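You operate a simulated robot arm through the tools that you are given. There is no shell and no other tool.

The job below is to be done with a simulated robot arm. You get a single attempt, and the scene is never put back.

Task
Put two of the finished white caps from the top of the check bench on top of the green roll there. Then fetch the large guide block and set it on top of the grey reel on the top of the check bench. Then take the silver roller on the top of the check bench and put it away on the third shelf from the top of the grey rack. Then press the blue plunger button two times. Then take the white scoop on the top of the parts bench and put it away on the shelf of the back bowl. Then turn the back bowl knob to 6. Then open the right hopper lid. Keep to this order. Set down upright: large guide block.

It is judged by the outcome, as a careful person would: the job done as asked, and still so three seconds after it is handed in. It fails if anything else is knocked over, pushed out of place, dropped, spilled or broken. A push-on lid holds only when it is set on centred and level and pressed home; a screw cap is set on level and turned clockwise until tight.

Robot
A 7-joint arm with a two-finger parallel gripper on a trunk, on a base that moves. Base frame: it is fixed to the floor where the robot stands at the start and does not move with it; the origin is under the middle of the robot, x ahead of it, y to its left, z up; the surface under the hand at the start is at about z = 860. Readings come in mm, degrees, newtons and seconds.
With the tool pointing down near the work surface it reaches from about 100 to 680 mm from the robot's upright axis, wherever it stands. Its first joint turns from -166.0 to 166.0 degrees. Places, roughly: back bowl knob [-3400, 2800, 800]; blue plunger button [400, -500, 1000]; finished white cap (4x4x5 cm) [800, -300, 900]; green roll (11x10x6 cm) [600, -700, 900]; grey reel (8x8x8 cm) [700, -1100, 900]; large guide block [500, -1000, 750]; right hopper lid [500, 2000, 1000]; shelf of the back bowl [-3100, 2800, 700]; silver roller (6x6x15 cm) [500, -800, 900]; third shelf of the grey rack [-200, -1500, 800]; white scoop (10x25x10 cm) [-1600, -1400, 900]. Payload 3.43 kg.
Tool frame: the origin (TCP) lies between the finger pads and is the grasp point; the fingertips stand 30 mm ahead of it; z points along the fingers, y is the line along which they close. Largest opening 94 mm; finger width 28, thickness 10; the body of the gripper, 50 by 96 mm, starts 55 mm behind the TCP.
Orientation is told as [roll, pitch, yaw] about the base's x, y, z axes, in that order, counted from this pose: with the fingers straight down and closing along the base's y, the tool's x points along the base's -x, its y along +y and its z along -z.

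Tools
- The arm moves only by the tool send_rows. Its argument "series" is one flat list of numbers, 7 for each row, row after row: the shift along the tool's x, y, z in mm, then the turn, a rotation vector about the tool's x, y, z in degrees, then the finger opening in mm, from 0 to 94. In form: [tx, ty, tz, wx, wy, wz, jaw, tx, ty, tz, wx, wy, wz, jaw, ...]. A call has 1 to 20 rows; each row shifts and turns the commanded pose from where the row before left it, along the tool's axes as they then stand. Rows are played at 5 a second. More than 50 mm and 8.6 degrees between two rows, or a gripper value outside its range, and nothing of the call is played. A pose out of reach is approached as far as the arm can. The call stops where the force on the tool passes 40 N (or 10 N more than at its start, if that is more) or the arm is blocked; 0.2 s more then pass. Each finger travels about 108 mm/s and halts on what it meets, pressing with about 42 N; the grip force reading is that of the motor and also rises with nothing between the fingers. The clock runs only during rows and for 0.2 s after the last one: add rows that do not move to give the fingers time. It gives the time, the measured TCP pose, the force on the tool (base axes), the opening and the grip force at its end, in the units of the frame above (readings bear some noise), with the torque about the TCP (base axes, N m) and any sound that the robot's microphone picked up.
- Cameras (640 x 400 px; columns grow to the right, rows downward): "scene" is now at [268.3, -413.6, 1437.2]; the picture's right is [0.00, -0.17, 0.99], its down [-0.36, 0.92, 0.16] and it looks along [-0.93, -0.36, -0.06] (base axes); focal length 214 px, centre (320, 200). "wrist" rides on the gripper at [76, 14, -103] in the tool frame; the picture's right is [-0.18, 0.98, 0.00], its down [-0.75, -0.14, -0.64] and it looks along [-0.63, -0.12, 0.77] (tool axes); focal length 243 px, centre (320, 200). There is no depth. A picture from a camera that has moved, and an enlarged one, comes with that camera's place and axes in the base frame and with its lens. The place of the scene camera against the robot may be out by one fixed shift of up to 18 mm in any direction.
- grab_frame(camera): a new picture of that camera. It takes no simulated time.
- lift_body(by): moves the trunk up (or, below 0, down) by that many mm; the arm and the scene camera ride with it, the base frame stays. It gives what a move gives, with no picture.
- steer(legs): drives the robot by 1 to 6 legs, each [ahead, left, turn to the left] in mm, mm and degrees, along the robot's own axes; the way and the turn of a leg run together, so that a leg with both is an arc; at most 1500 mm and 180 degrees a leg. The arm and the cameras ride along, it lands a little off, and it stops where it bumps. It gives what a move gives.
- pan_tilt(pan, tilt): turns the head with the scene camera to pan (to the left, within 80 degrees either way) and tilt (down, from -29 to 69), counted from straight ahead of the robot. It gives what a move gives.
- inspect(camera, box): a new picture of the part [left, top, right, bottom] of that camera's present view, enlarged. It takes no simulated time.
- hand_in(): hands the job in; it is judged then, once.

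Nothing tells you exact positions but the pictures and the camera data. Unless the task says otherwise, let go and move clear before handing in.

The tools are called as name(argument=value, ...) on one line, values as JSON. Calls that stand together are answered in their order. send_rows: Moves the arm, as the interface text tells. Its arguments: {"type":"object","properties":{"series":{"type":"array","items":{"type":"number"}}},"required":["series"]} The other tools are called the same way: lift_body (by) moves the trunk up or down; steer (legs) drives the base; pan_tilt (pan, tilt) turns the head that bears the scene camera; grab_frame (camera) takes a picture; inspect (camera, box) takes an enlarged picture of a part of a camera's view; hand_in () hands the job in.

At the start:

```text
time_s: 0.0
ee_pos: [265.3, -368.9, 1314.1]
orientation: [0.0, 0.0, 0.0]
force: [0.0, -0.9, 0.5]
ft_torque: [0.02, -0.01, 0.03]
finger_gap: 94.1
finger_force: 0.0
trunk travel left (down, up): [-400.0, 190.0]
robot x, y, heading: [1.7, 0.5, 0.0]
head pan, tilt (commanded): [-80.2, 68.8]
```

scene: 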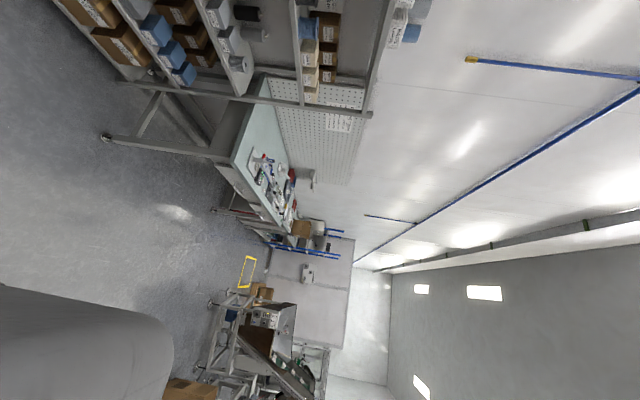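
wrist: 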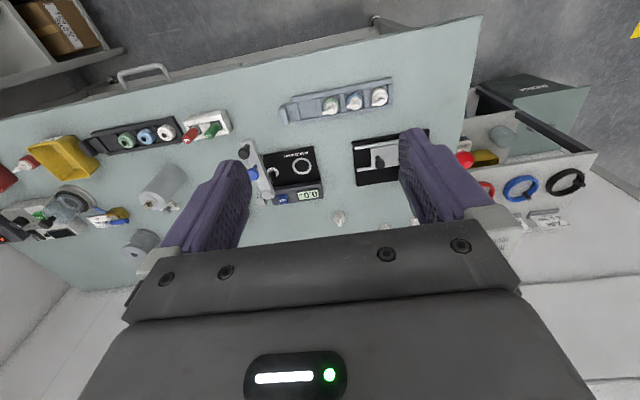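

I see a check bench under the wrist camera, and the scene camera is looking sideways towards the rack and the parts bench. I'll first turn the head and look around before moving anything.

pan_tilt(pan=-40, tilt=40)

grab_frame(camera="scene")

grab_frame(camera="wrist")

```text
time_s: 1.1
ee_pos: [264.7, -368.9, 1314.5]
orientation: [0.0, 0.0, 0.0]
force: [-0.3, 0.2, -0.3]
ft_torque: [0.0, 0.0, 0.0]
finger_gap: 94.1
finger_force: 0.1
trunk travel left (down, up): [-400.0, 190.0]
robot x, y, heading: [-2.9, 1.2, -0.1]
head pan, tilt (commanded): [-40.0, 40.0]
```

```text
taken
camera scene: at [304.4, -413.2, 1381.6], right [0.0, -0.77, 0.64], down [-0.77, 0.41, 0.49], along [-0.64, -0.49, -0.59], focal length 214 px, centre (320, 200)
```

scene: 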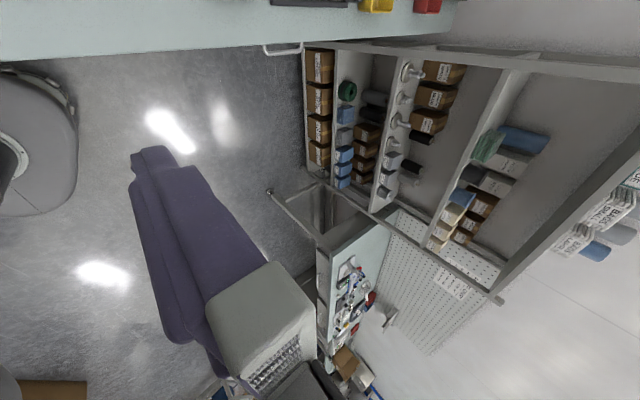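

```text
taken
camera wrist: at [187.6, -356.2, 1415.3], right [0.18, 0.98, 0.0], down [0.75, -0.14, 0.64], along [0.63, -0.12, -0.77], focal length 243 px, centre (320, 200)
```

wrist: 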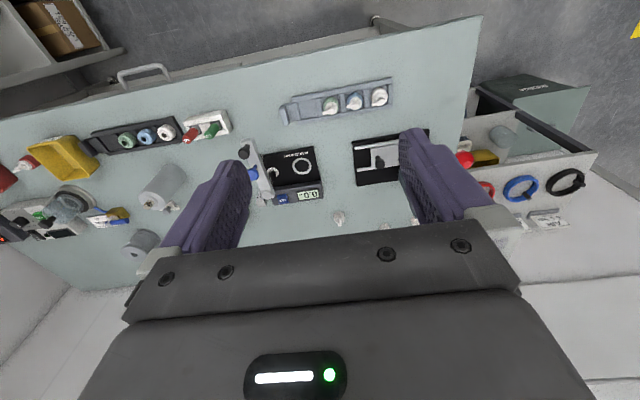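

The scene camera seems to sit close to the gripper, with "ahead" pointing nearly straight down. I'll try other head angles to learn how it's mounted and see the check bench.

pan_tilt(pan=0, tilt=0)

grab_frame(camera="scene")

pan_tilt(pan=-40, tilt=-29)

grab_frame(camera="scene")

```text
time_s: 2.1
ee_pos: [265.3, -368.9, 1314.3]
orientation: [0.0, 0.1, 0.0]
force: [0.8, -0.2, 0.0]
ft_torque: [0.04, -0.02, 0.01]
finger_gap: 94.2
finger_force: 0.0
trunk travel left (down, up): [-400.0, 190.0]
robot x, y, heading: [3.1, 1.3, -0.0]
head pan, tilt (commanded): [0.0, 0.0]
```

```text
taken
camera scene: at [368.1, -358.6, 1356.7], right [0.0, -1.0, 0.0], down [-1.0, 0.0, 0.0], along [0.0, 0.0, -1.0], focal length 214 px, centre (320, 200)
```

scene: 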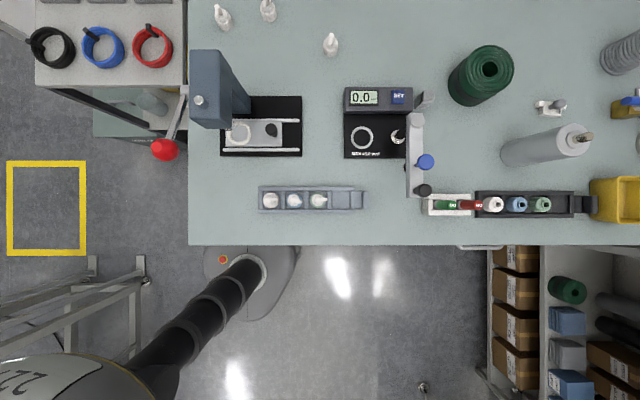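

```text
time_s: 3.2
ee_pos: [264.2, -368.7, 1313.7]
orientation: [0.1, 0.0, 0.0]
force: [-0.1, -0.5, 0.0]
ft_torque: [0.02, -0.03, -0.01]
finger_gap: 93.9
finger_force: 0.0
trunk travel left (down, up): [-400.0, 190.0]
robot x, y, heading: [-4.5, -1.6, 0.0]
head pan, tilt (commanded): [-40.0, -28.6]
```

```text
taken
camera scene: at [408.2, -401.6, 1395.3], right [0.0, -0.77, 0.64], down [-0.88, -0.31, -0.37], along [0.48, -0.56, -0.67], focal length 214 px, centre (320, 200)
```

scene: 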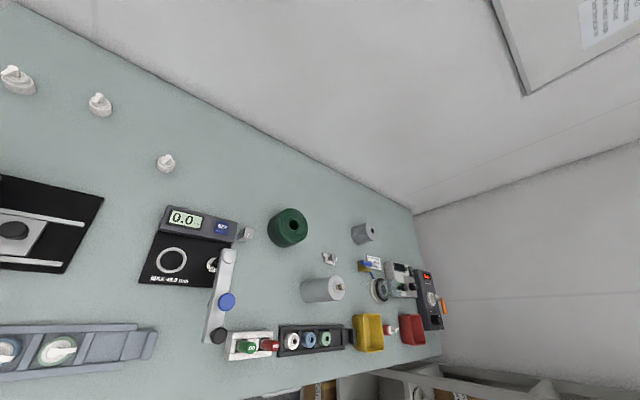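

From above I can see the white caps, the weighing device, the blue plunger, the green roll, the standing silver roller and a drawer handle at the bench front. I'll zoom in for details and look further right.

inspect(camera="scene", box=[200, 180, 480, 380])

inspect(camera="wrist", box=[0, 60, 240, 280])

pan_tilt(pan=-60, tilt=0)

grab_frame(camera="scene")

pan_tilt(pan=-70, tilt=30)

grab_frame(camera="scene")

pan_tilt(pan=60, tilt=0)

grab_frame(camera="scene")

pan_tilt(pan=60, tilt=60)

grab_frame(camera="scene")

```text
2.00 times, centred on (340, 280) of scene
camera zoom: at [408.2, -401.6, 1395.3], right [0.0, -0.77, 0.64], down [-0.88, -0.31, -0.37], along [0.48, -0.56, -0.67], focal length 429 px, centre (280, 40)
```

zoom: 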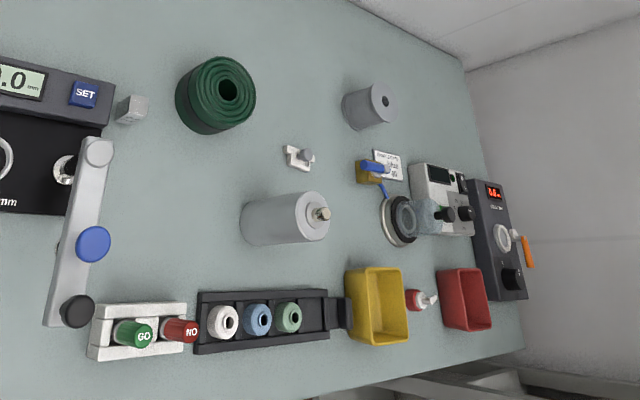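

```text
1.82 times, centred on (120, 170) of wrist
camera zoom: at [187.6, -356.1, 1415.3], right [0.18, 0.98, 0.0], down [0.75, -0.14, 0.64], along [0.63, -0.12, -0.77], focal length 441 px, centre (684, 254)
```

zoom: 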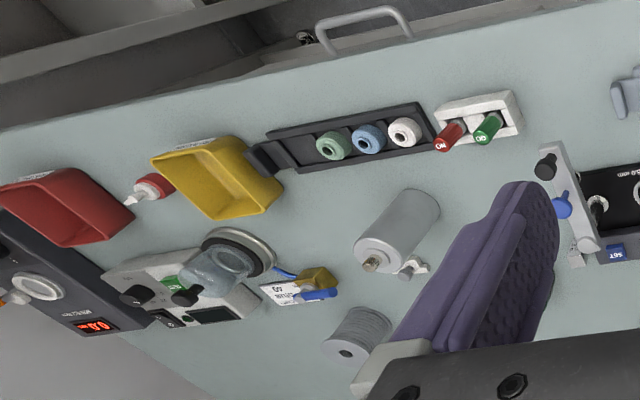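

```text
time_s: 4.1
ee_pos: [264.8, -369.4, 1313.0]
orientation: [0.0, 0.0, -0.1]
force: [-0.1, -0.3, 0.1]
ft_torque: [0.02, -0.03, -0.03]
finger_gap: 94.0
finger_force: 0.0
trunk travel left (down, up): [-400.0, 190.0]
robot x, y, heading: [2.6, 2.9, 0.2]
head pan, tilt (commanded): [-60.0, 0.0]
```

```text
taken
camera scene: at [368.2, -436.4, 1401.7], right [0.0, -0.5, 0.87], down [-1.0, 0.0, 0.0], along [0.0, -0.87, -0.5], focal length 214 px, centre (320, 200)
```

scene: 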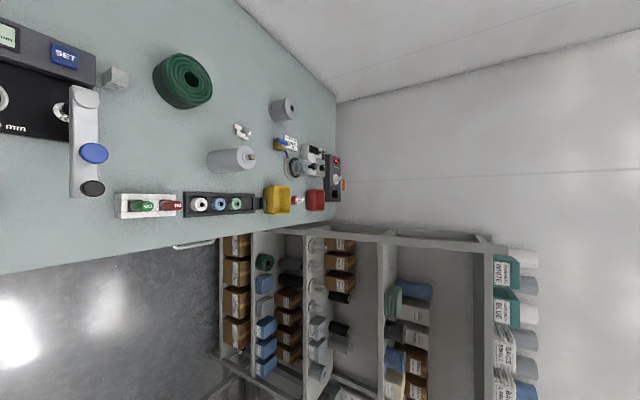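

```text
time_s: 5.1
ee_pos: [265.8, -369.7, 1314.1]
orientation: [0.0, 0.0, 0.0]
force: [-0.1, -0.2, 0.1]
ft_torque: [0.04, 0.01, -0.02]
finger_gap: 93.9
finger_force: 0.0
trunk travel left (down, up): [-400.0, 190.0]
robot x, y, heading: [1.4, 1.5, -0.3]
head pan, tilt (commanded): [-70.0, 30.0]
```

```text
taken
camera scene: at [319.9, -443.5, 1415.7], right [0.0, -0.34, 0.94], down [-0.87, 0.47, 0.17], along [-0.5, -0.81, -0.3], focal length 214 px, centre (320, 200)
```

scene: 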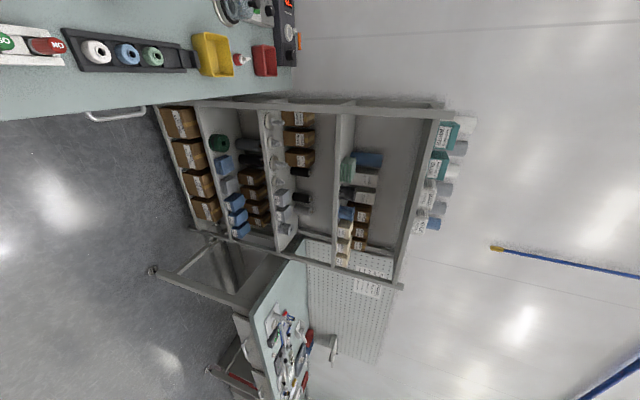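

```text
time_s: 7.2
ee_pos: [265.1, -368.6, 1313.9]
orientation: [-0.1, 0.0, 0.1]
force: [0.3, -0.2, 0.9]
ft_torque: [0.0, -0.01, 0.0]
finger_gap: 93.8
finger_force: 0.1
trunk travel left (down, up): [-400.0, 190.0]
robot x, y, heading: [-0.4, -1.3, -0.0]
head pan, tilt (commanded): [60.0, 0.0]
```

```text
taken
camera scene: at [368.2, -280.6, 1401.7], right [0.0, -0.5, -0.87], down [-1.0, 0.0, 0.0], along [0.0, 0.87, -0.5], focal length 214 px, centre (320, 200)
```

scene: 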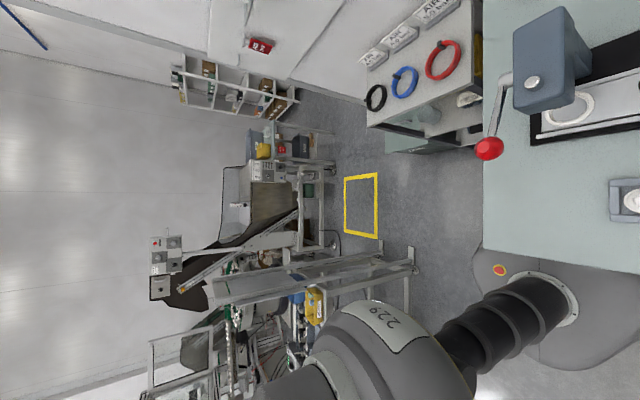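

```text
time_s: 8.5
ee_pos: [265.5, -369.4, 1314.6]
orientation: [0.0, 0.0, 0.1]
force: [-0.9, -0.5, 0.3]
ft_torque: [-0.01, 0.02, 0.02]
finger_gap: 94.1
finger_force: 0.1
trunk travel left (down, up): [-400.0, 190.0]
robot x, y, heading: [1.5, -1.4, 0.2]
head pan, tilt (commanded): [60.0, 60.0]
```

```text
taken
camera scene: at [277.8, -300.8, 1413.4], right [0.0, -0.5, -0.87], down [-0.5, -0.75, 0.43], along [-0.87, 0.43, -0.25], focal length 214 px, centre (320, 200)
```

scene: 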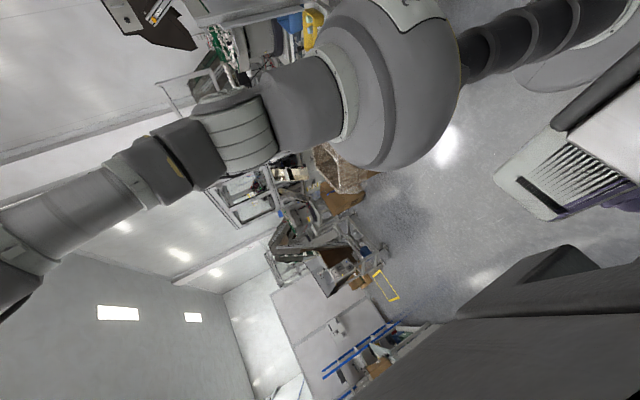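

The head camera appears to look from near the gripper. I'll raise the arm slightly to see whether the camera rides with it.

send_rows(series=[0, 0, -20, 0, 0, 0, 94])

inspect(camera="scene", box=[0, 0, 640, 400])

inspect(camera="wrist", box=[0, 0, 640, 400])

```text
time_s: 8.9
ee_pos: [264.0, -369.1, 1335.2]
orientation: [0.0, -0.1, 0.0]
force: [1.3, -0.1, 0.5]
ft_torque: [0.01, 0.0, 0.01]
finger_gap: 94.1
finger_force: 0.1
trunk travel left (down, up): [-400.0, 190.0]
robot x, y, heading: [1.2, -1.7, 0.2]
head pan, tilt (commanded): [60.0, 60.0]
```

```text
1.00 times, centred on (320, 200) of scene (not enlarged: the box is as wide or as high as the picture)
camera zoom: at [276.5, -300.7, 1434.5], right [0.0, -0.5, -0.87], down [-0.5, -0.75, 0.43], along [-0.87, 0.43, -0.25], focal length 214 px, centre (320, 200)
```

zoom: 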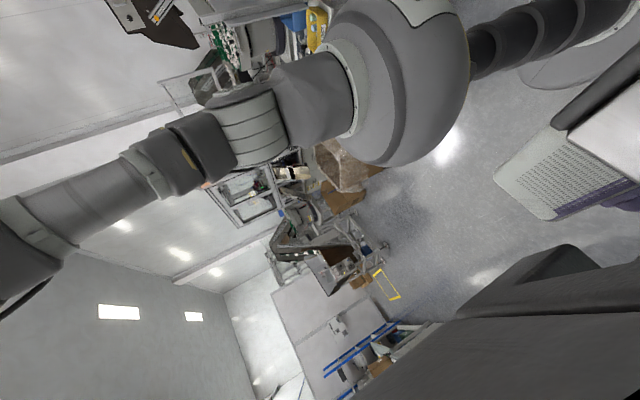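

```text
1.00 times, centred on (320, 200) of wrist (not enlarged: the box is as wide or as high as the picture)
camera zoom: at [186.4, -356.1, 1436.4], right [0.18, 0.98, 0.0], down [0.75, -0.14, 0.64], along [0.63, -0.12, -0.77], focal length 243 px, centre (320, 200)
```

zoom: 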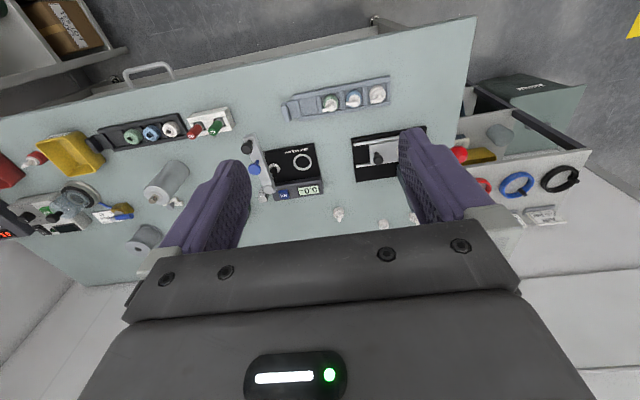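

The scene camera rides on the hand, with a pan/tilt about a pivot by the gripper. Before driving closer I'll lower the arm in front of the bench and pitch it forward to see what's under the bench top and where the drawer is.

send_rows(series=[24, -3, 37, 0, 0, 0, 94, 24, -3, 37, 0, 0, 0, 94, 24, -3, 37, 0, 0, 0, 94, 24, -3, 37, 0, 0, 0, 94, 24, -3, 37, 0, 0, 0, 94, 24, -3, 37, 0, 0, 0, 94, 24, -3, 37, 0, 0, 0, 94, 24, -3, 37, 0, 0, 0, 94, 8, 0, 0, 0, -8, 0, 94, 0, 0, 0, 0, -8, 0, 94, 0, 0, 0, 0, -8, 0, 94, 0, 0, 0, 0, -8, 0, 94, 0, 0, 0, 0, -8, 0, 94])

pan_tilt(pan=0, tilt=-29)

grab_frame(camera="scene")

grab_frame(camera="wrist")

```text
time_s: 11.7
ee_pos: [65.7, -393.7, 1038.7]
orientation: [-0.2, -40.3, 0.1]
force: [-0.4, 0.2, 0.2]
ft_torque: [-0.03, -0.02, -0.02]
finger_gap: 94.2
finger_force: 0.1
trunk travel left (down, up): [-400.0, 190.0]
robot x, y, heading: [3.7, 0.3, -0.1]
head pan, tilt (commanded): [60.0, 60.0]
```

```text
time_s: 13.3
ee_pos: [65.5, -393.1, 1038.6]
orientation: [0.0, -40.0, 0.0]
force: [0.3, 0.4, 0.1]
ft_torque: [0.02, 0.03, -0.02]
finger_gap: 94.1
finger_force: 0.0
trunk travel left (down, up): [-400.0, 190.0]
robot x, y, heading: [-1.6, -3.3, 0.2]
head pan, tilt (commanded): [0.0, -28.6]
```

```text
taken
camera scene: at [133.2, -383.2, 1185.2], right [0.0, -1.0, 0.0], down [-0.37, 0.0, -0.93], along [0.93, 0.0, -0.37], focal length 214 px, centre (320, 200)
```

scene: 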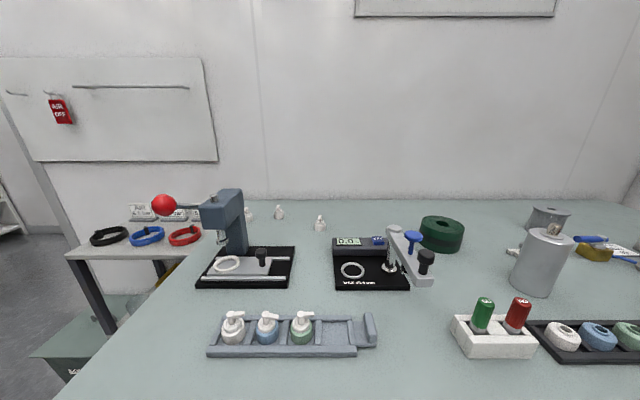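

```text
taken
camera wrist: at [-60.0, -380.9, 1066.3], right [0.14, 0.98, 0.12], down [0.17, -0.14, 0.98], along [0.98, -0.12, -0.18], focal length 243 px, centre (320, 200)
```

wrist: 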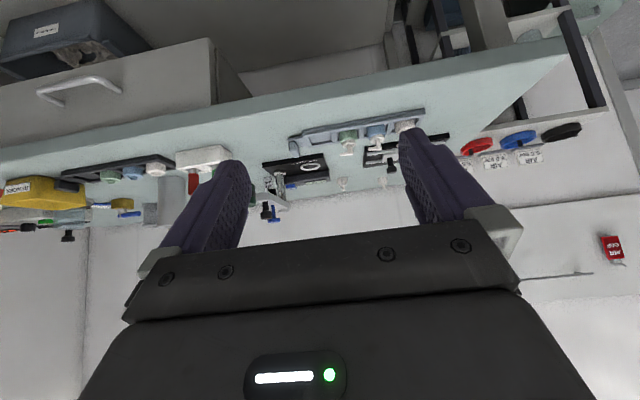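

The bench view is clear now: three white caps at the back, the drawer with its handle on the right, and open space under the left part of the bench. I'll lower the hand further to see beneath the bench top.

send_rows(series=[27.5, 0, 33, 0, 0, 0, 94, 27.5, 0, 33, 0, 0, 0, 94, 27.5, 0, 33, 0, 0, 0, 94, 27.5, 0, 33, 0, 0, 0, 94, 27.5, 0, 33, 0, 0, 0, 94, 27.5, 0, 33, 0, 0, 0, 94, 27.5, 0, 33, 0, 0, 0, 94, 27.5, 0, 33, 0, 0, 0, 94])

grab_frame(camera="scene")

grab_frame(camera="wrist")

pan_tilt(pan=-40, tilt=-29)

grab_frame(camera="scene")

```text
time_s: 15.1
ee_pos: [63.7, -392.5, 717.9]
orientation: [-0.3, -39.9, 0.2]
force: [0.3, -0.9, -0.6]
ft_torque: [-0.01, -0.03, 0.0]
finger_gap: 93.8
finger_force: 0.0
out of reach, approached as far as the arm can: row 8
trunk travel left (down, up): [-400.0, 190.0]
robot x, y, heading: [0.7, 0.1, 0.1]
head pan, tilt (commanded): [0.0, -28.6]
```

```text
taken
camera scene: at [131.2, -381.3, 864.2], right [0.0, -1.0, 0.0], down [-0.36, 0.0, -0.93], along [0.93, 0.0, -0.36], focal length 214 px, centre (320, 200)
```

scene: 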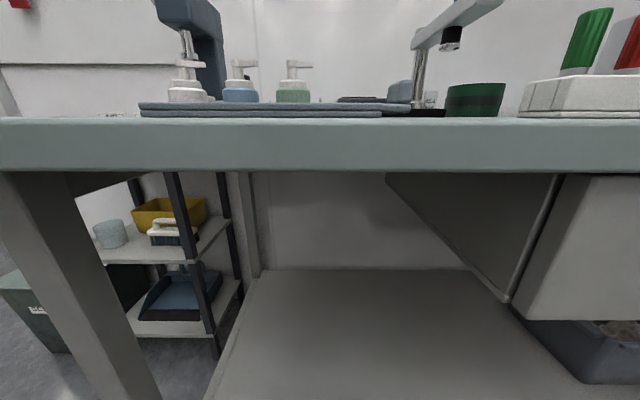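

```text
taken
camera wrist: at [-62.1, -379.7, 745.2], right [0.14, 0.98, 0.12], down [0.17, -0.14, 0.98], along [0.98, -0.12, -0.18], focal length 243 px, centre (320, 200)
```

wrist: 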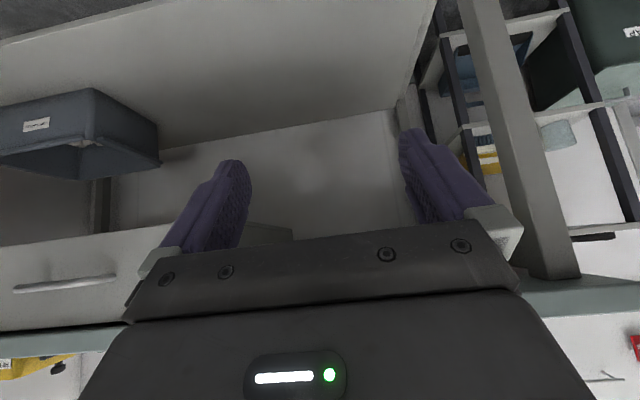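

```text
time_s: 16.2
ee_pos: [63.9, -393.0, 716.6]
orientation: [0.0, -40.0, 0.0]
force: [0.7, 0.0, -0.1]
ft_torque: [-0.01, 0.0, -0.02]
finger_gap: 93.9
finger_force: 0.0
trunk travel left (down, up): [-400.0, 190.0]
robot x, y, heading: [1.0, -2.3, -0.1]
head pan, tilt (commanded): [-40.0, -28.6]
```

```text
taken
camera scene: at [122.2, -425.0, 876.3], right [-0.41, -0.77, 0.49], down [-0.44, -0.31, -0.85], along [0.8, -0.56, -0.21], focal length 214 px, centre (320, 200)
```

scene: 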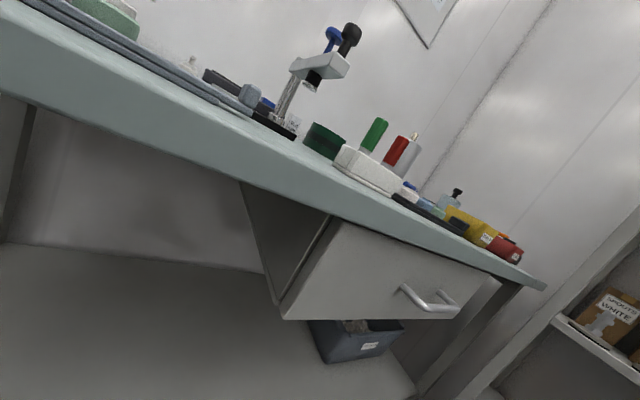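

Under the bench there's a low shelf at about z 200, a post at the left end, and a drawer unit on the right with a bar handle. I'll raise the arm, straighten it, and drive closer to reach the caps.

send_rows(series=[-28, 0, -33.5, 0, 0, 0, 94, -28, 0, -33.5, 0, 0, 0, 94, -28, 0, -33.5, 0, 0, 0, 94, -28, 0, -33.5, 0, 0, 0, 94, -28, 0, -33.5, 0, 0, 0, 94, -28, 0, -33.5, 0, 0, 0, 94, -28, 0, -33.5, 0, 0, 0, 94, -28, 0, -33.5, 0, 0, 0, 94, -28, 0, -33.5, 0, 0, 0, 94, -28, 0, -33.5, 0, 0, 0, 94, -28, 0, -33.5, 0, 0, 0, 94, 0, 0, 0, 0, 8, 0, 94, 0, 0, 0, 0, 8, 0, 94, 0, 0, 0, 0, 8, 0, 94, 0, 0, 0, 0, 8, 0, 94, 0, 0, 0, 0, 8, 0, 94, 0, 0, 0, 0, 0, 0, 94])

pan_tilt(pan=40, tilt=30)

grab_frame(camera="scene")

```text
time_s: 19.8
ee_pos: [62.8, -393.4, 1196.7]
orientation: [0.0, 0.1, 0.0]
force: [-0.2, -0.1, 0.7]
ft_torque: [0.0, -0.04, 0.02]
finger_gap: 93.9
finger_force: 0.0
trunk travel left (down, up): [-400.0, 190.0]
robot x, y, heading: [-1.2, 3.5, 0.2]
head pan, tilt (commanded): [-40.0, -28.6]
```

```text
time_s: 21.3
ee_pos: [64.0, -393.7, 1197.2]
orientation: [0.0, 0.1, 0.0]
force: [-0.2, 0.0, 0.4]
ft_torque: [0.0, -0.03, 0.02]
finger_gap: 94.0
finger_force: 0.0
trunk travel left (down, up): [-400.0, 190.0]
robot x, y, heading: [-3.8, -2.9, -0.1]
head pan, tilt (commanded): [40.0, 30.0]
```

```text
taken
camera scene: at [118.6, -324.4, 1259.9], right [0.0, -0.77, -0.64], down [-0.87, -0.32, 0.38], along [-0.5, 0.56, -0.66], focal length 214 px, centre (320, 200)
```

scene: 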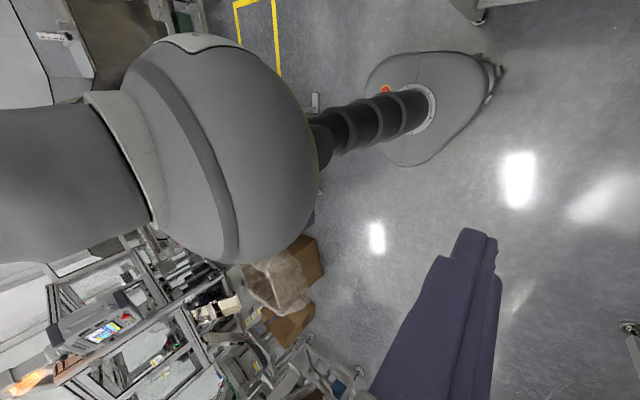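

The base is a rounded platform with its front at about x 215. I'll drive right by 350 mm, then ahead in small steps, watching for a bump.

steer(legs=[[0, -350, 0]])

pan_tilt(pan=0, tilt=0)

grab_frame(camera="scene")

```text
time_s: 23.5
ee_pos: [64.4, -714.3, 1196.9]
orientation: [0.2, 0.0, -0.1]
force: [1.0, 0.0, -0.6]
ft_torque: [0.03, 0.02, 0.01]
finger_gap: 93.7
finger_force: 0.0
trunk travel left (down, up): [-400.0, 190.0]
robot x, y, heading: [1.7, -322.6, 0.0]
head pan, tilt (commanded): [40.0, 30.0]
```

```text
time_s: 24.5
ee_pos: [63.8, -712.9, 1195.9]
orientation: [0.0, 0.0, 0.1]
force: [-0.4, 0.2, 0.1]
ft_torque: [0.01, -0.01, 0.03]
finger_gap: 93.9
finger_force: 0.1
trunk travel left (down, up): [-400.0, 190.0]
robot x, y, heading: [1.4, -323.3, 0.1]
head pan, tilt (commanded): [0.0, 0.0]
```

```text
taken
camera scene: at [167.0, -702.2, 1239.3], right [0.0, -1.0, 0.0], down [-1.0, 0.0, 0.0], along [0.0, 0.0, -1.0], focal length 214 px, centre (320, 200)
```

scene: 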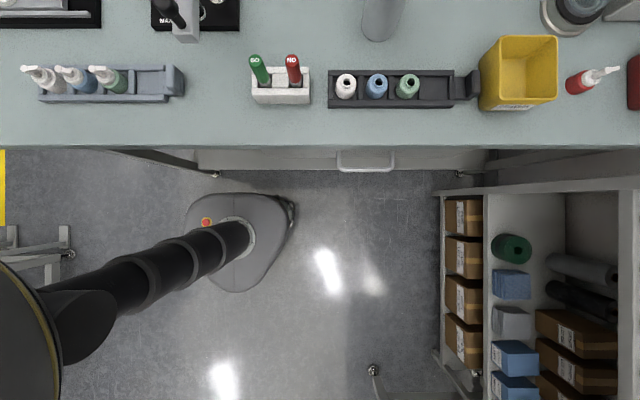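

Base front is at about x 191 and the low shelf's front edge at about x 312. I'll drive ahead 90 mm and then look at the caps from above.

steer(legs=[[90, 30, 0]])

grab_frame(camera="scene")

```text
time_s: 25.6
ee_pos: [119.6, -691.1, 1197.5]
orientation: [-0.1, -0.2, -0.2]
force: [-0.4, -0.2, -0.6]
ft_torque: [0.0, -0.09, -0.03]
finger_gap: 93.9
finger_force: 0.1
trunk travel left (down, up): [-400.0, 190.0]
robot x, y, heading: [57.5, -298.2, -0.5]
head pan, tilt (commanded): [0.0, 0.0]
stopped in leg 1: the robot was blocked; the commanded pose is now the measured one
```

```text
taken
camera scene: at [221.8, -681.2, 1240.0], right [0.0, -1.0, 0.0], down [-1.0, 0.0, 0.0], along [0.0, 0.0, -1.0], focal length 214 px, centre (320, 200)
```

scene: 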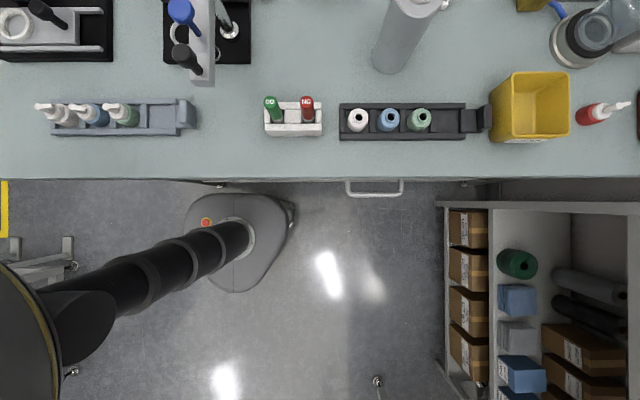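

The base was stopped at robot x = 57, so that's as close as it gets. I'll move the hand over the caps and look straight down.

send_rows(series=[-37, 28, 3.6, 0, 0, 0, 94, -37, 28, 3.6, 0, 0, 0, 94, -37, 28, 3.6, 0, 0, 0, 94, -37, 28, 3.6, 0, 0, 0, 94, -37, 28, 3.6, 0, 0, 0, 94, -37, 28, 3.6, 0, 0, 0, 94, -37, 28, 3.6, 0, 0, 0, 94, -37, 28, 3.6, 0, 0, 0, 94, -37, 28, 3.6, 0, 0, 0, 94, -37, 28, 3.6, 0, 0, 0, 94, -37, 28, 3.6, 0, 0, 0, 94, -37, 28, 3.6, 0, 0, 0, 94, -37, 28, 3.6, 0, 0, 0, 94])

grab_frame(camera="scene")

grab_frame(camera="wrist")

```text
time_s: 28.4
ee_pos: [605.9, -330.2, 1150.6]
orientation: [-0.1, 0.0, -0.2]
force: [-0.3, 0.7, 0.3]
ft_torque: [-0.02, 0.03, -0.02]
finger_gap: 93.9
finger_force: 0.1
trunk travel left (down, up): [-400.0, 190.0]
robot x, y, heading: [56.5, -301.4, -0.4]
head pan, tilt (commanded): [0.0, 0.0]
```

```text
taken
camera scene: at [708.9, -319.9, 1194.0], right [0.0, -1.0, 0.0], down [-1.0, 0.0, 0.0], along [0.0, 0.0, -1.0], focal length 214 px, centre (320, 200)
```

scene: 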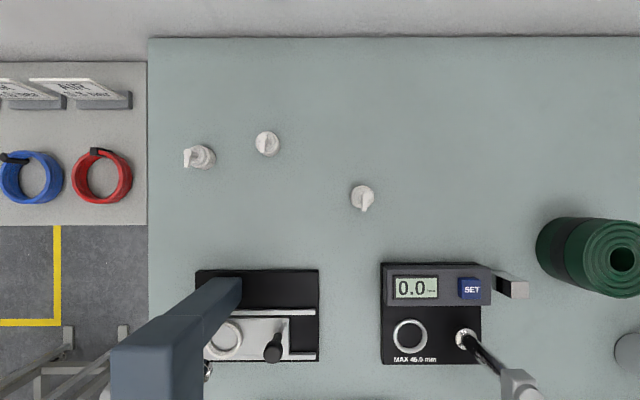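

```text
taken
camera wrist: at [528.3, -316.9, 1252.4], right [0.19, 0.98, 0.0], down [0.75, -0.14, 0.64], along [0.63, -0.12, -0.77], focal length 243 px, centre (320, 200)
```

wrist: 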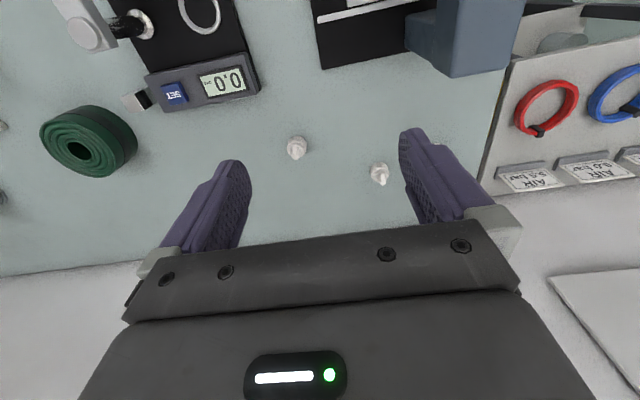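

Three white caps are visible on the bench; I'll zoom in to see whether they differ.

inspect(camera="scene", box=[170, 110, 290, 185])

inspect(camera="scene", box=[320, 165, 400, 230])

inspect(camera="wrist", box=[270, 110, 420, 205])

inspect(camera="wrist", box=[20, 80, 180, 200])

```text
5.33 times, centred on (230, 148) of scene
camera zoom: at [708.9, -319.9, 1194.0], right [0.0, -1.0, 0.0], down [-1.0, 0.0, 0.0], along [0.0, 0.0, -1.0], focal length 1144 px, centre (800, 480)
```

zoom: 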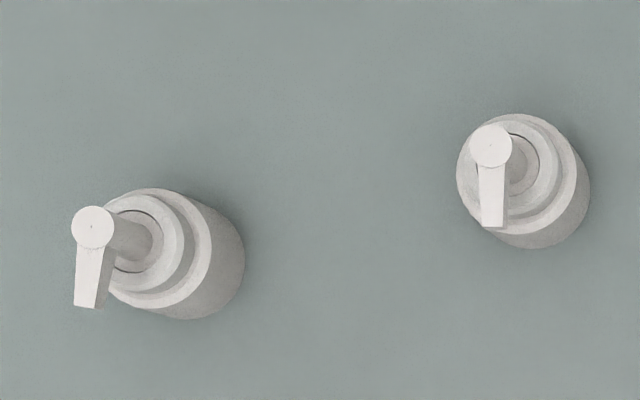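

```text
6.15 times, centred on (360, 198) of scene
camera zoom: at [708.9, -319.9, 1194.0], right [0.0, -1.0, 0.0], down [-1.0, 0.0, 0.0], along [0.0, 0.0, -1.0], focal length 1320 px, centre (74, 215)
```

zoom: 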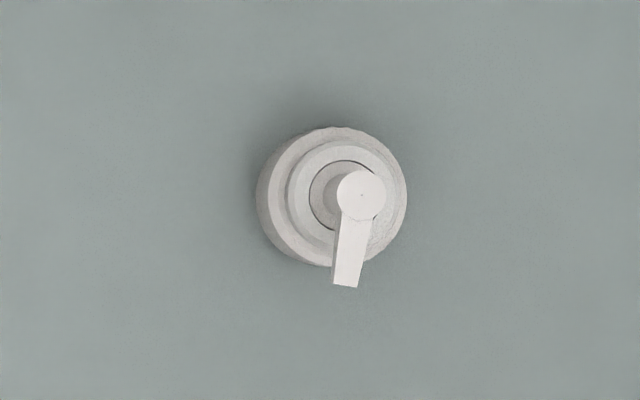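

```text
4.21 times, centred on (345, 158) of wrist
camera zoom: at [528.3, -316.9, 1252.4], right [0.19, 0.98, 0.0], down [0.75, -0.14, 0.64], along [0.63, -0.12, -0.77], focal length 1022 px, centre (215, 379)
```

zoom: 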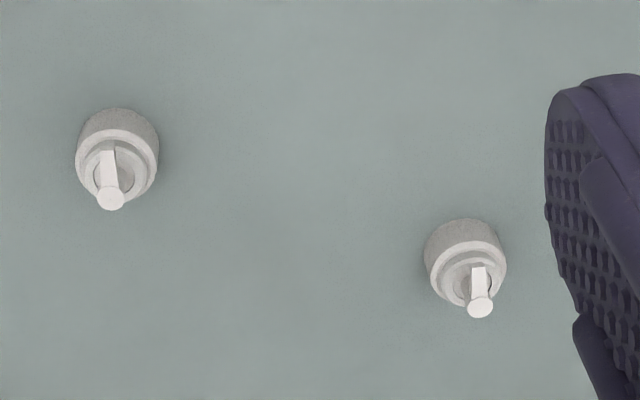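

```text
3.33 times, centred on (100, 140) of wrist
camera zoom: at [528.3, -316.9, 1252.4], right [0.19, 0.98, 0.0], down [0.75, -0.14, 0.64], along [0.63, -0.12, -0.77], focal length 809 px, centre (1053, 400)
```

zoom: 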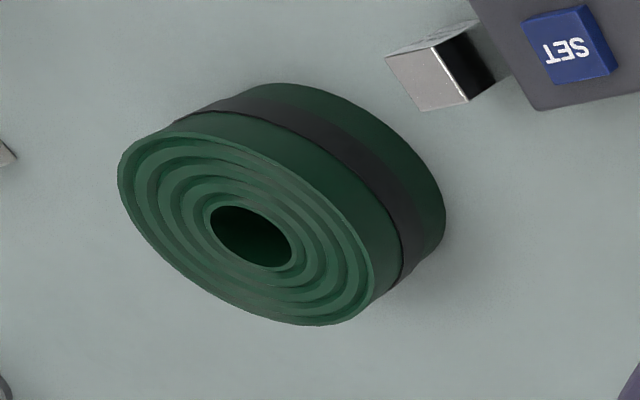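

The caps are identical pump caps with a 36 mm skirt, and the green roll stands with its hole facing up. From the wrist camera, cap A is near (712, -392) and cap B near (791, -255); I'll move over cap A and refine.

send_rows(series=[-21.3, -12.4, 30, 0, 0, 0, 94, -21.3, -12.4, 30, 0, 0, 0, 94, -21.3, -12.4, 30, 0, 0, 0, 94, -21.3, -12.4, 30, 0, 0, 0, 94, -21.3, -12.4, 30, 0, 0, 0, 94, 0, 0, 0, 0, 0, 0, 94])

grab_frame(camera="wrist")

grab_frame(camera="scene")

```text
time_s: 29.8
ee_pos: [710.9, -390.2, 999.0]
orientation: [-0.1, -0.1, -0.1]
force: [-0.3, 0.3, -0.4]
ft_torque: [-0.01, -0.02, -0.01]
finger_gap: 94.0
finger_force: 0.2
trunk travel left (down, up): [-400.0, 190.0]
robot x, y, heading: [56.7, -296.3, -0.7]
head pan, tilt (commanded): [0.0, 0.0]
```

```text
taken
camera wrist: at [632.5, -376.7, 1100.2], right [0.19, 0.98, 0.0], down [0.75, -0.14, 0.64], along [0.63, -0.12, -0.77], focal length 243 px, centre (320, 200)
```

wrist: 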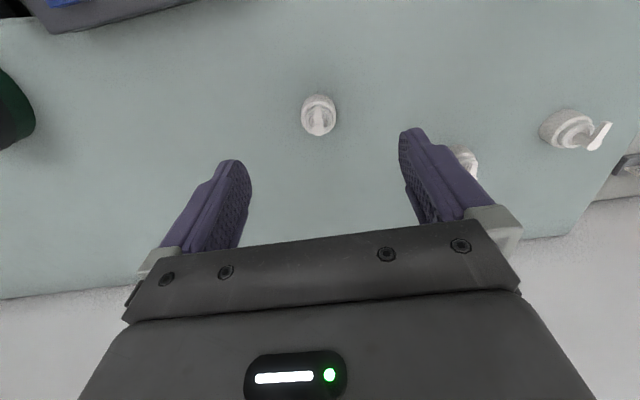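

```text
taken
camera scene: at [813.1, -379.6, 1042.0], right [0.0, -1.0, 0.0], down [-1.0, 0.0, 0.0], along [0.0, 0.0, -1.0], focal length 214 px, centre (320, 200)
```

scene: 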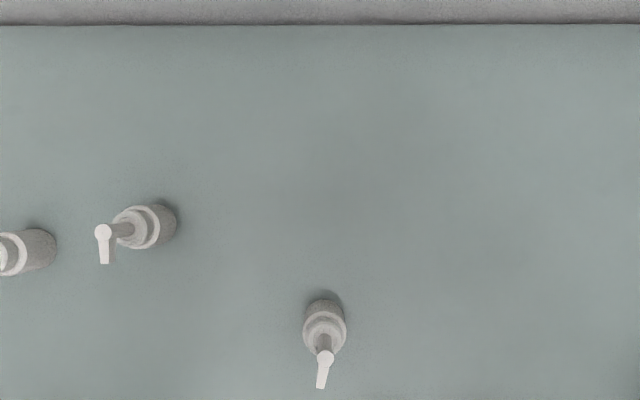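

The hand is over cap A. I'll zoom in on it with the wrist camera to triangulate its axis and height.

inspect(camera="wrist", box=[280, 80, 360, 150])

inspect(camera="scene", box=[260, 270, 400, 400])

inspect(camera="scene", box=[80, 190, 200, 280])

```text
5.71 times, centred on (320, 115) of wrist
camera zoom: at [632.5, -376.7, 1100.2], right [0.19, 0.98, 0.0], down [0.75, -0.14, 0.64], along [0.63, -0.12, -0.77], focal length 1386 px, centre (320, 686)
```

zoom: 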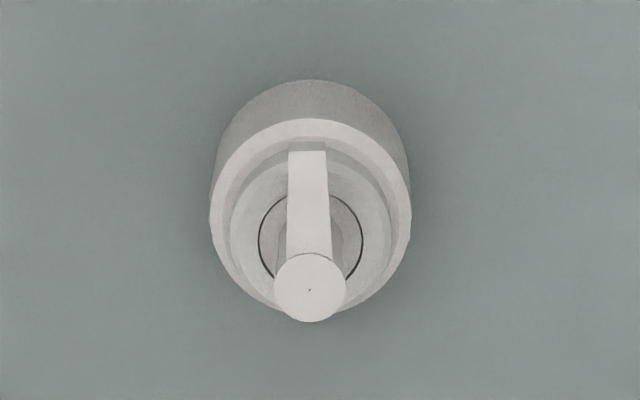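

```text
3.08 times, centred on (330, 335) of scene
camera zoom: at [813.1, -379.6, 1042.0], right [0.0, -1.0, 0.0], down [-1.0, 0.0, 0.0], along [0.0, 0.0, -1.0], focal length 660 px, centre (289, -215)
```

zoom: 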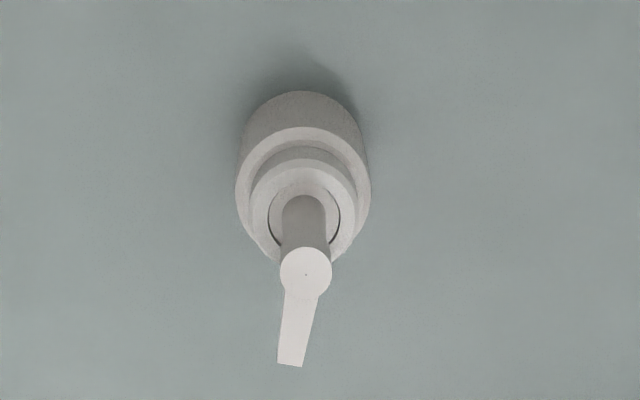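

```text
4.44 times, centred on (140, 235) of scene
camera zoom: at [813.1, -379.6, 1042.0], right [0.0, -1.0, 0.0], down [-1.0, 0.0, 0.0], along [0.0, 0.0, -1.0], focal length 953 px, centre (1120, 44)
```

zoom: 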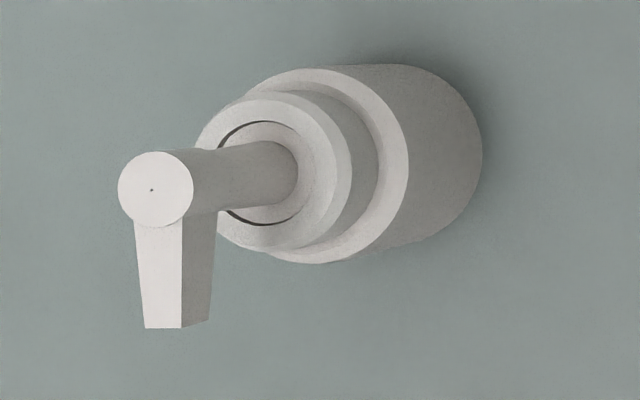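

I need a wider baseline to fix the height, so I'll pull the hand back 150 mm and look at cap A again.

send_rows(series=[40, 0, 0, 0, 0, 0, 94, 40, 0, 0, 0, 0, 0, 94, 40, 0, 0, 0, 0, 0, 94, 40, 0, 0, 0, 0, 0, 94, 0, 0, 0, 0, 0, 0, 94])

inspect(camera="wrist", box=[250, 130, 410, 230])

inspect(camera="scene", box=[280, 160, 400, 240])

grab_frame(camera="scene")

```text
time_s: 31.0
ee_pos: [550.4, -391.9, 999.9]
orientation: [0.1, -0.1, -0.2]
force: [-0.5, 0.0, 0.5]
ft_torque: [0.02, 0.01, -0.01]
finger_gap: 93.8
finger_force: 0.0
trunk travel left (down, up): [-400.0, 190.0]
robot x, y, heading: [59.2, -296.4, -0.5]
head pan, tilt (commanded): [0.0, 0.0]
```

```text
4.00 times, centred on (330, 180) of wrist
camera zoom: at [472.8, -378.3, 1101.3], right [0.19, 0.98, 0.0], down [0.75, -0.14, 0.64], along [0.63, -0.12, -0.77], focal length 970 px, centre (280, 280)
```

zoom: 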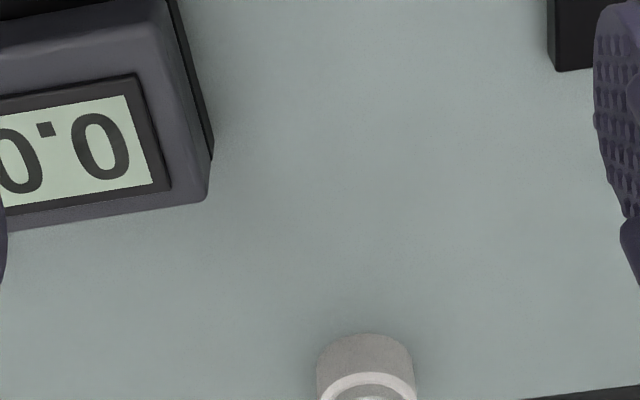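

```text
5.00 times, centred on (340, 200) of scene
camera zoom: at [653.5, -381.2, 1043.1], right [0.0, -1.0, 0.0], down [-1.0, 0.0, 0.0], along [0.0, 0.0, -1.0], focal length 1072 px, centre (220, 200)
```

zoom: 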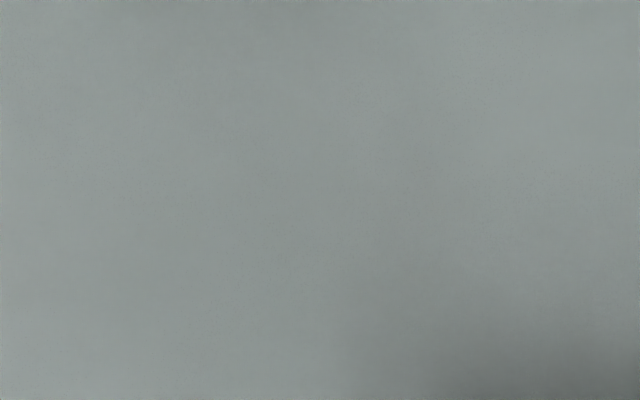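

```text
taken
camera scene: at [653.5, -381.2, 1043.1], right [0.0, -1.0, 0.0], down [-1.0, 0.0, 0.0], along [0.0, 0.0, -1.0], focal length 214 px, centre (320, 200)
```

scene: 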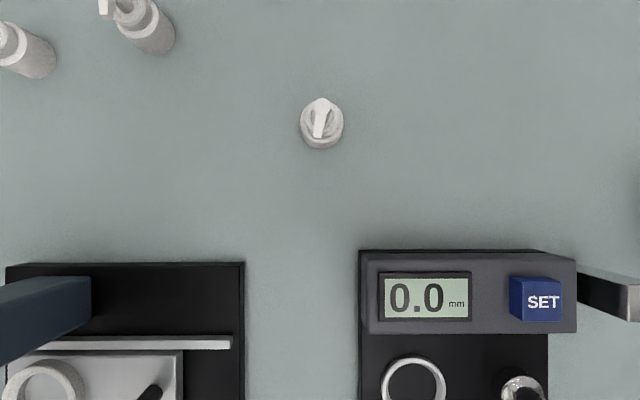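

Triangulation puts the bench top at about z 857 and cap A's axis at about (718, -393). I'll go over it, lower around the skirt, and check before closing.

send_rows(series=[-42, 0, 10, 0, 0, 0, 94, -42, 0, 10, 0, 0, 0, 94, -42, 0, 10, 0, 0, 0, 94, -41.6, -1, 10, 0, 0, 0, 94, 0, 0, 30, 0, 0, 0, 80, 0, 0, 30, 0, 0, 0, 70, 0, 0, 0, 0, 0, 0, 70])

grab_frame(camera="wrist")

```text
time_s: 32.6
ee_pos: [720.1, -391.0, 898.8]
orientation: [0.0, -0.1, -0.2]
force: [0.1, -0.4, 0.3]
ft_torque: [-0.01, 0.02, -0.01]
finger_gap: 69.9
finger_force: 0.1
trunk travel left (down, up): [-400.0, 190.0]
robot x, y, heading: [57.1, -296.1, -0.4]
head pan, tilt (commanded): [0.0, 0.0]
```

```text
taken
camera wrist: at [643.0, -377.2, 1000.0], right [0.19, 0.98, 0.0], down [0.75, -0.14, 0.64], along [0.63, -0.12, -0.77], focal length 243 px, centre (320, 200)
```

wrist: 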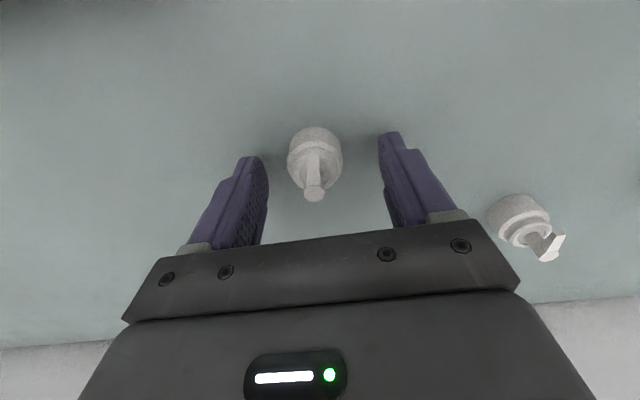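

The cap sits between the fingers, slightly to the -y side. I'll shift 3 mm, lower 5 mm and close.

send_rows(series=[0, -3, 5, 0, 0, 0, 70, 0, 0, 0, 0, 0, 0, 40, 0, 0, 0, 0, 0, 0, 20, 0, 0, 0, 0, 0, 0, 20, 0, 0, 0, 0, 0, 0, 20, 0, 0, 0, 0, 0, 0, 20])

grab_frame(camera="wrist")

```text
time_s: 34.0
ee_pos: [720.6, -394.1, 894.4]
orientation: [0.0, -0.1, -0.2]
force: [-0.7, -0.2, -0.8]
ft_torque: [0.0, 0.01, 0.02]
finger_gap: 31.9
finger_force: 10.4
trunk travel left (down, up): [-400.0, 190.0]
robot x, y, heading: [55.7, -290.5, -0.4]
head pan, tilt (commanded): [0.0, 0.0]
```

```text
taken
camera wrist: at [643.0, -380.5, 995.7], right [0.19, 0.98, 0.0], down [0.75, -0.14, 0.64], along [0.63, -0.12, -0.77], focal length 243 px, centre (320, 200)
```

wrist: 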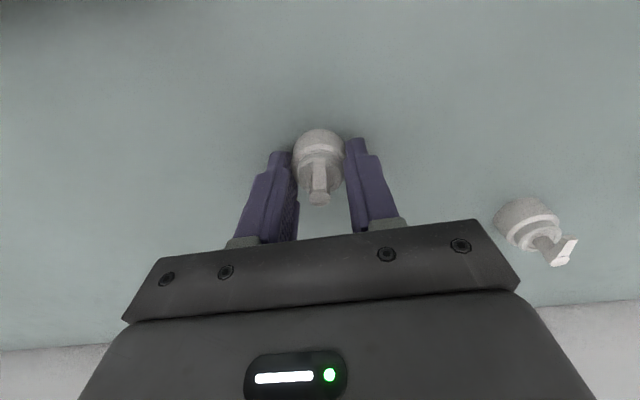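

Cap A is gripped with a gap of 32 mm. I'll lift it and drive sideways so the green roll is in reach.

send_rows(series=[0, 0, -20, 0, 0, 0, 20, 0, 0, -40, 0, 0, 0, 20, 0, 0, -40, 0, 0, 0, 20, 0, 0, -45, 0, 0, 0, 20, 0, 0, 0, 0, 0, 0, 20])

steer(legs=[[-15, 0, 0.5], [0, -250, 0]])

grab_frame(camera="wrist")

grab_frame(camera="scene")

```text
time_s: 35.2
ee_pos: [724.9, -392.8, 1040.7]
orientation: [0.0, -0.1, -0.2]
force: [0.6, -0.3, 1.1]
ft_torque: [0.0, -0.02, 0.0]
finger_gap: 32.0
finger_force: 10.1
trunk travel left (down, up): [-400.0, 190.0]
robot x, y, heading: [60.8, -299.6, -0.1]
head pan, tilt (commanded): [0.0, 0.0]
```

```text
time_s: 37.4
ee_pos: [709.8, -638.2, 1039.9]
orientation: [0.0, 0.0, 0.3]
force: [0.4, -1.0, 0.5]
ft_torque: [0.05, 0.01, -0.02]
finger_gap: 31.9
finger_force: 9.9
trunk travel left (down, up): [-400.0, 190.0]
robot x, y, heading: [47.4, -546.2, -0.1]
head pan, tilt (commanded): [0.0, 0.0]
```

```text
taken
camera wrist: at [632.3, -625.5, 1141.4], right [0.18, 0.98, 0.0], down [0.75, -0.14, 0.64], along [0.63, -0.12, -0.77], focal length 243 px, centre (320, 200)
```

wrist: 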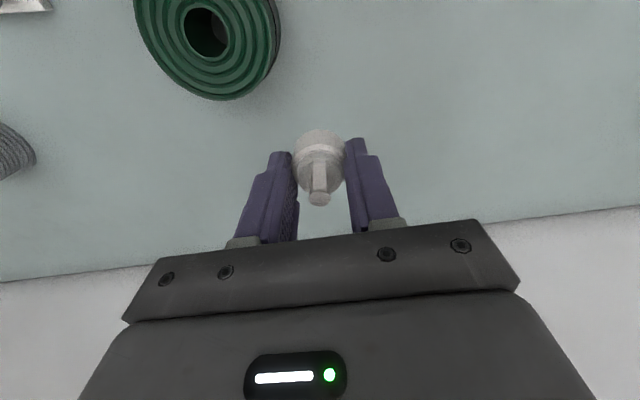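

```text
taken
camera scene: at [813.0, -627.3, 1083.1], right [0.0, -1.0, 0.0], down [-1.0, 0.0, 0.0], along [0.0, 0.0, -1.0], focal length 214 px, centre (320, 200)
```

scene: 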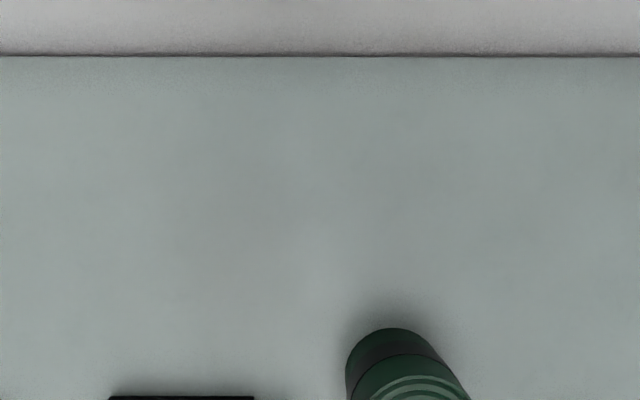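

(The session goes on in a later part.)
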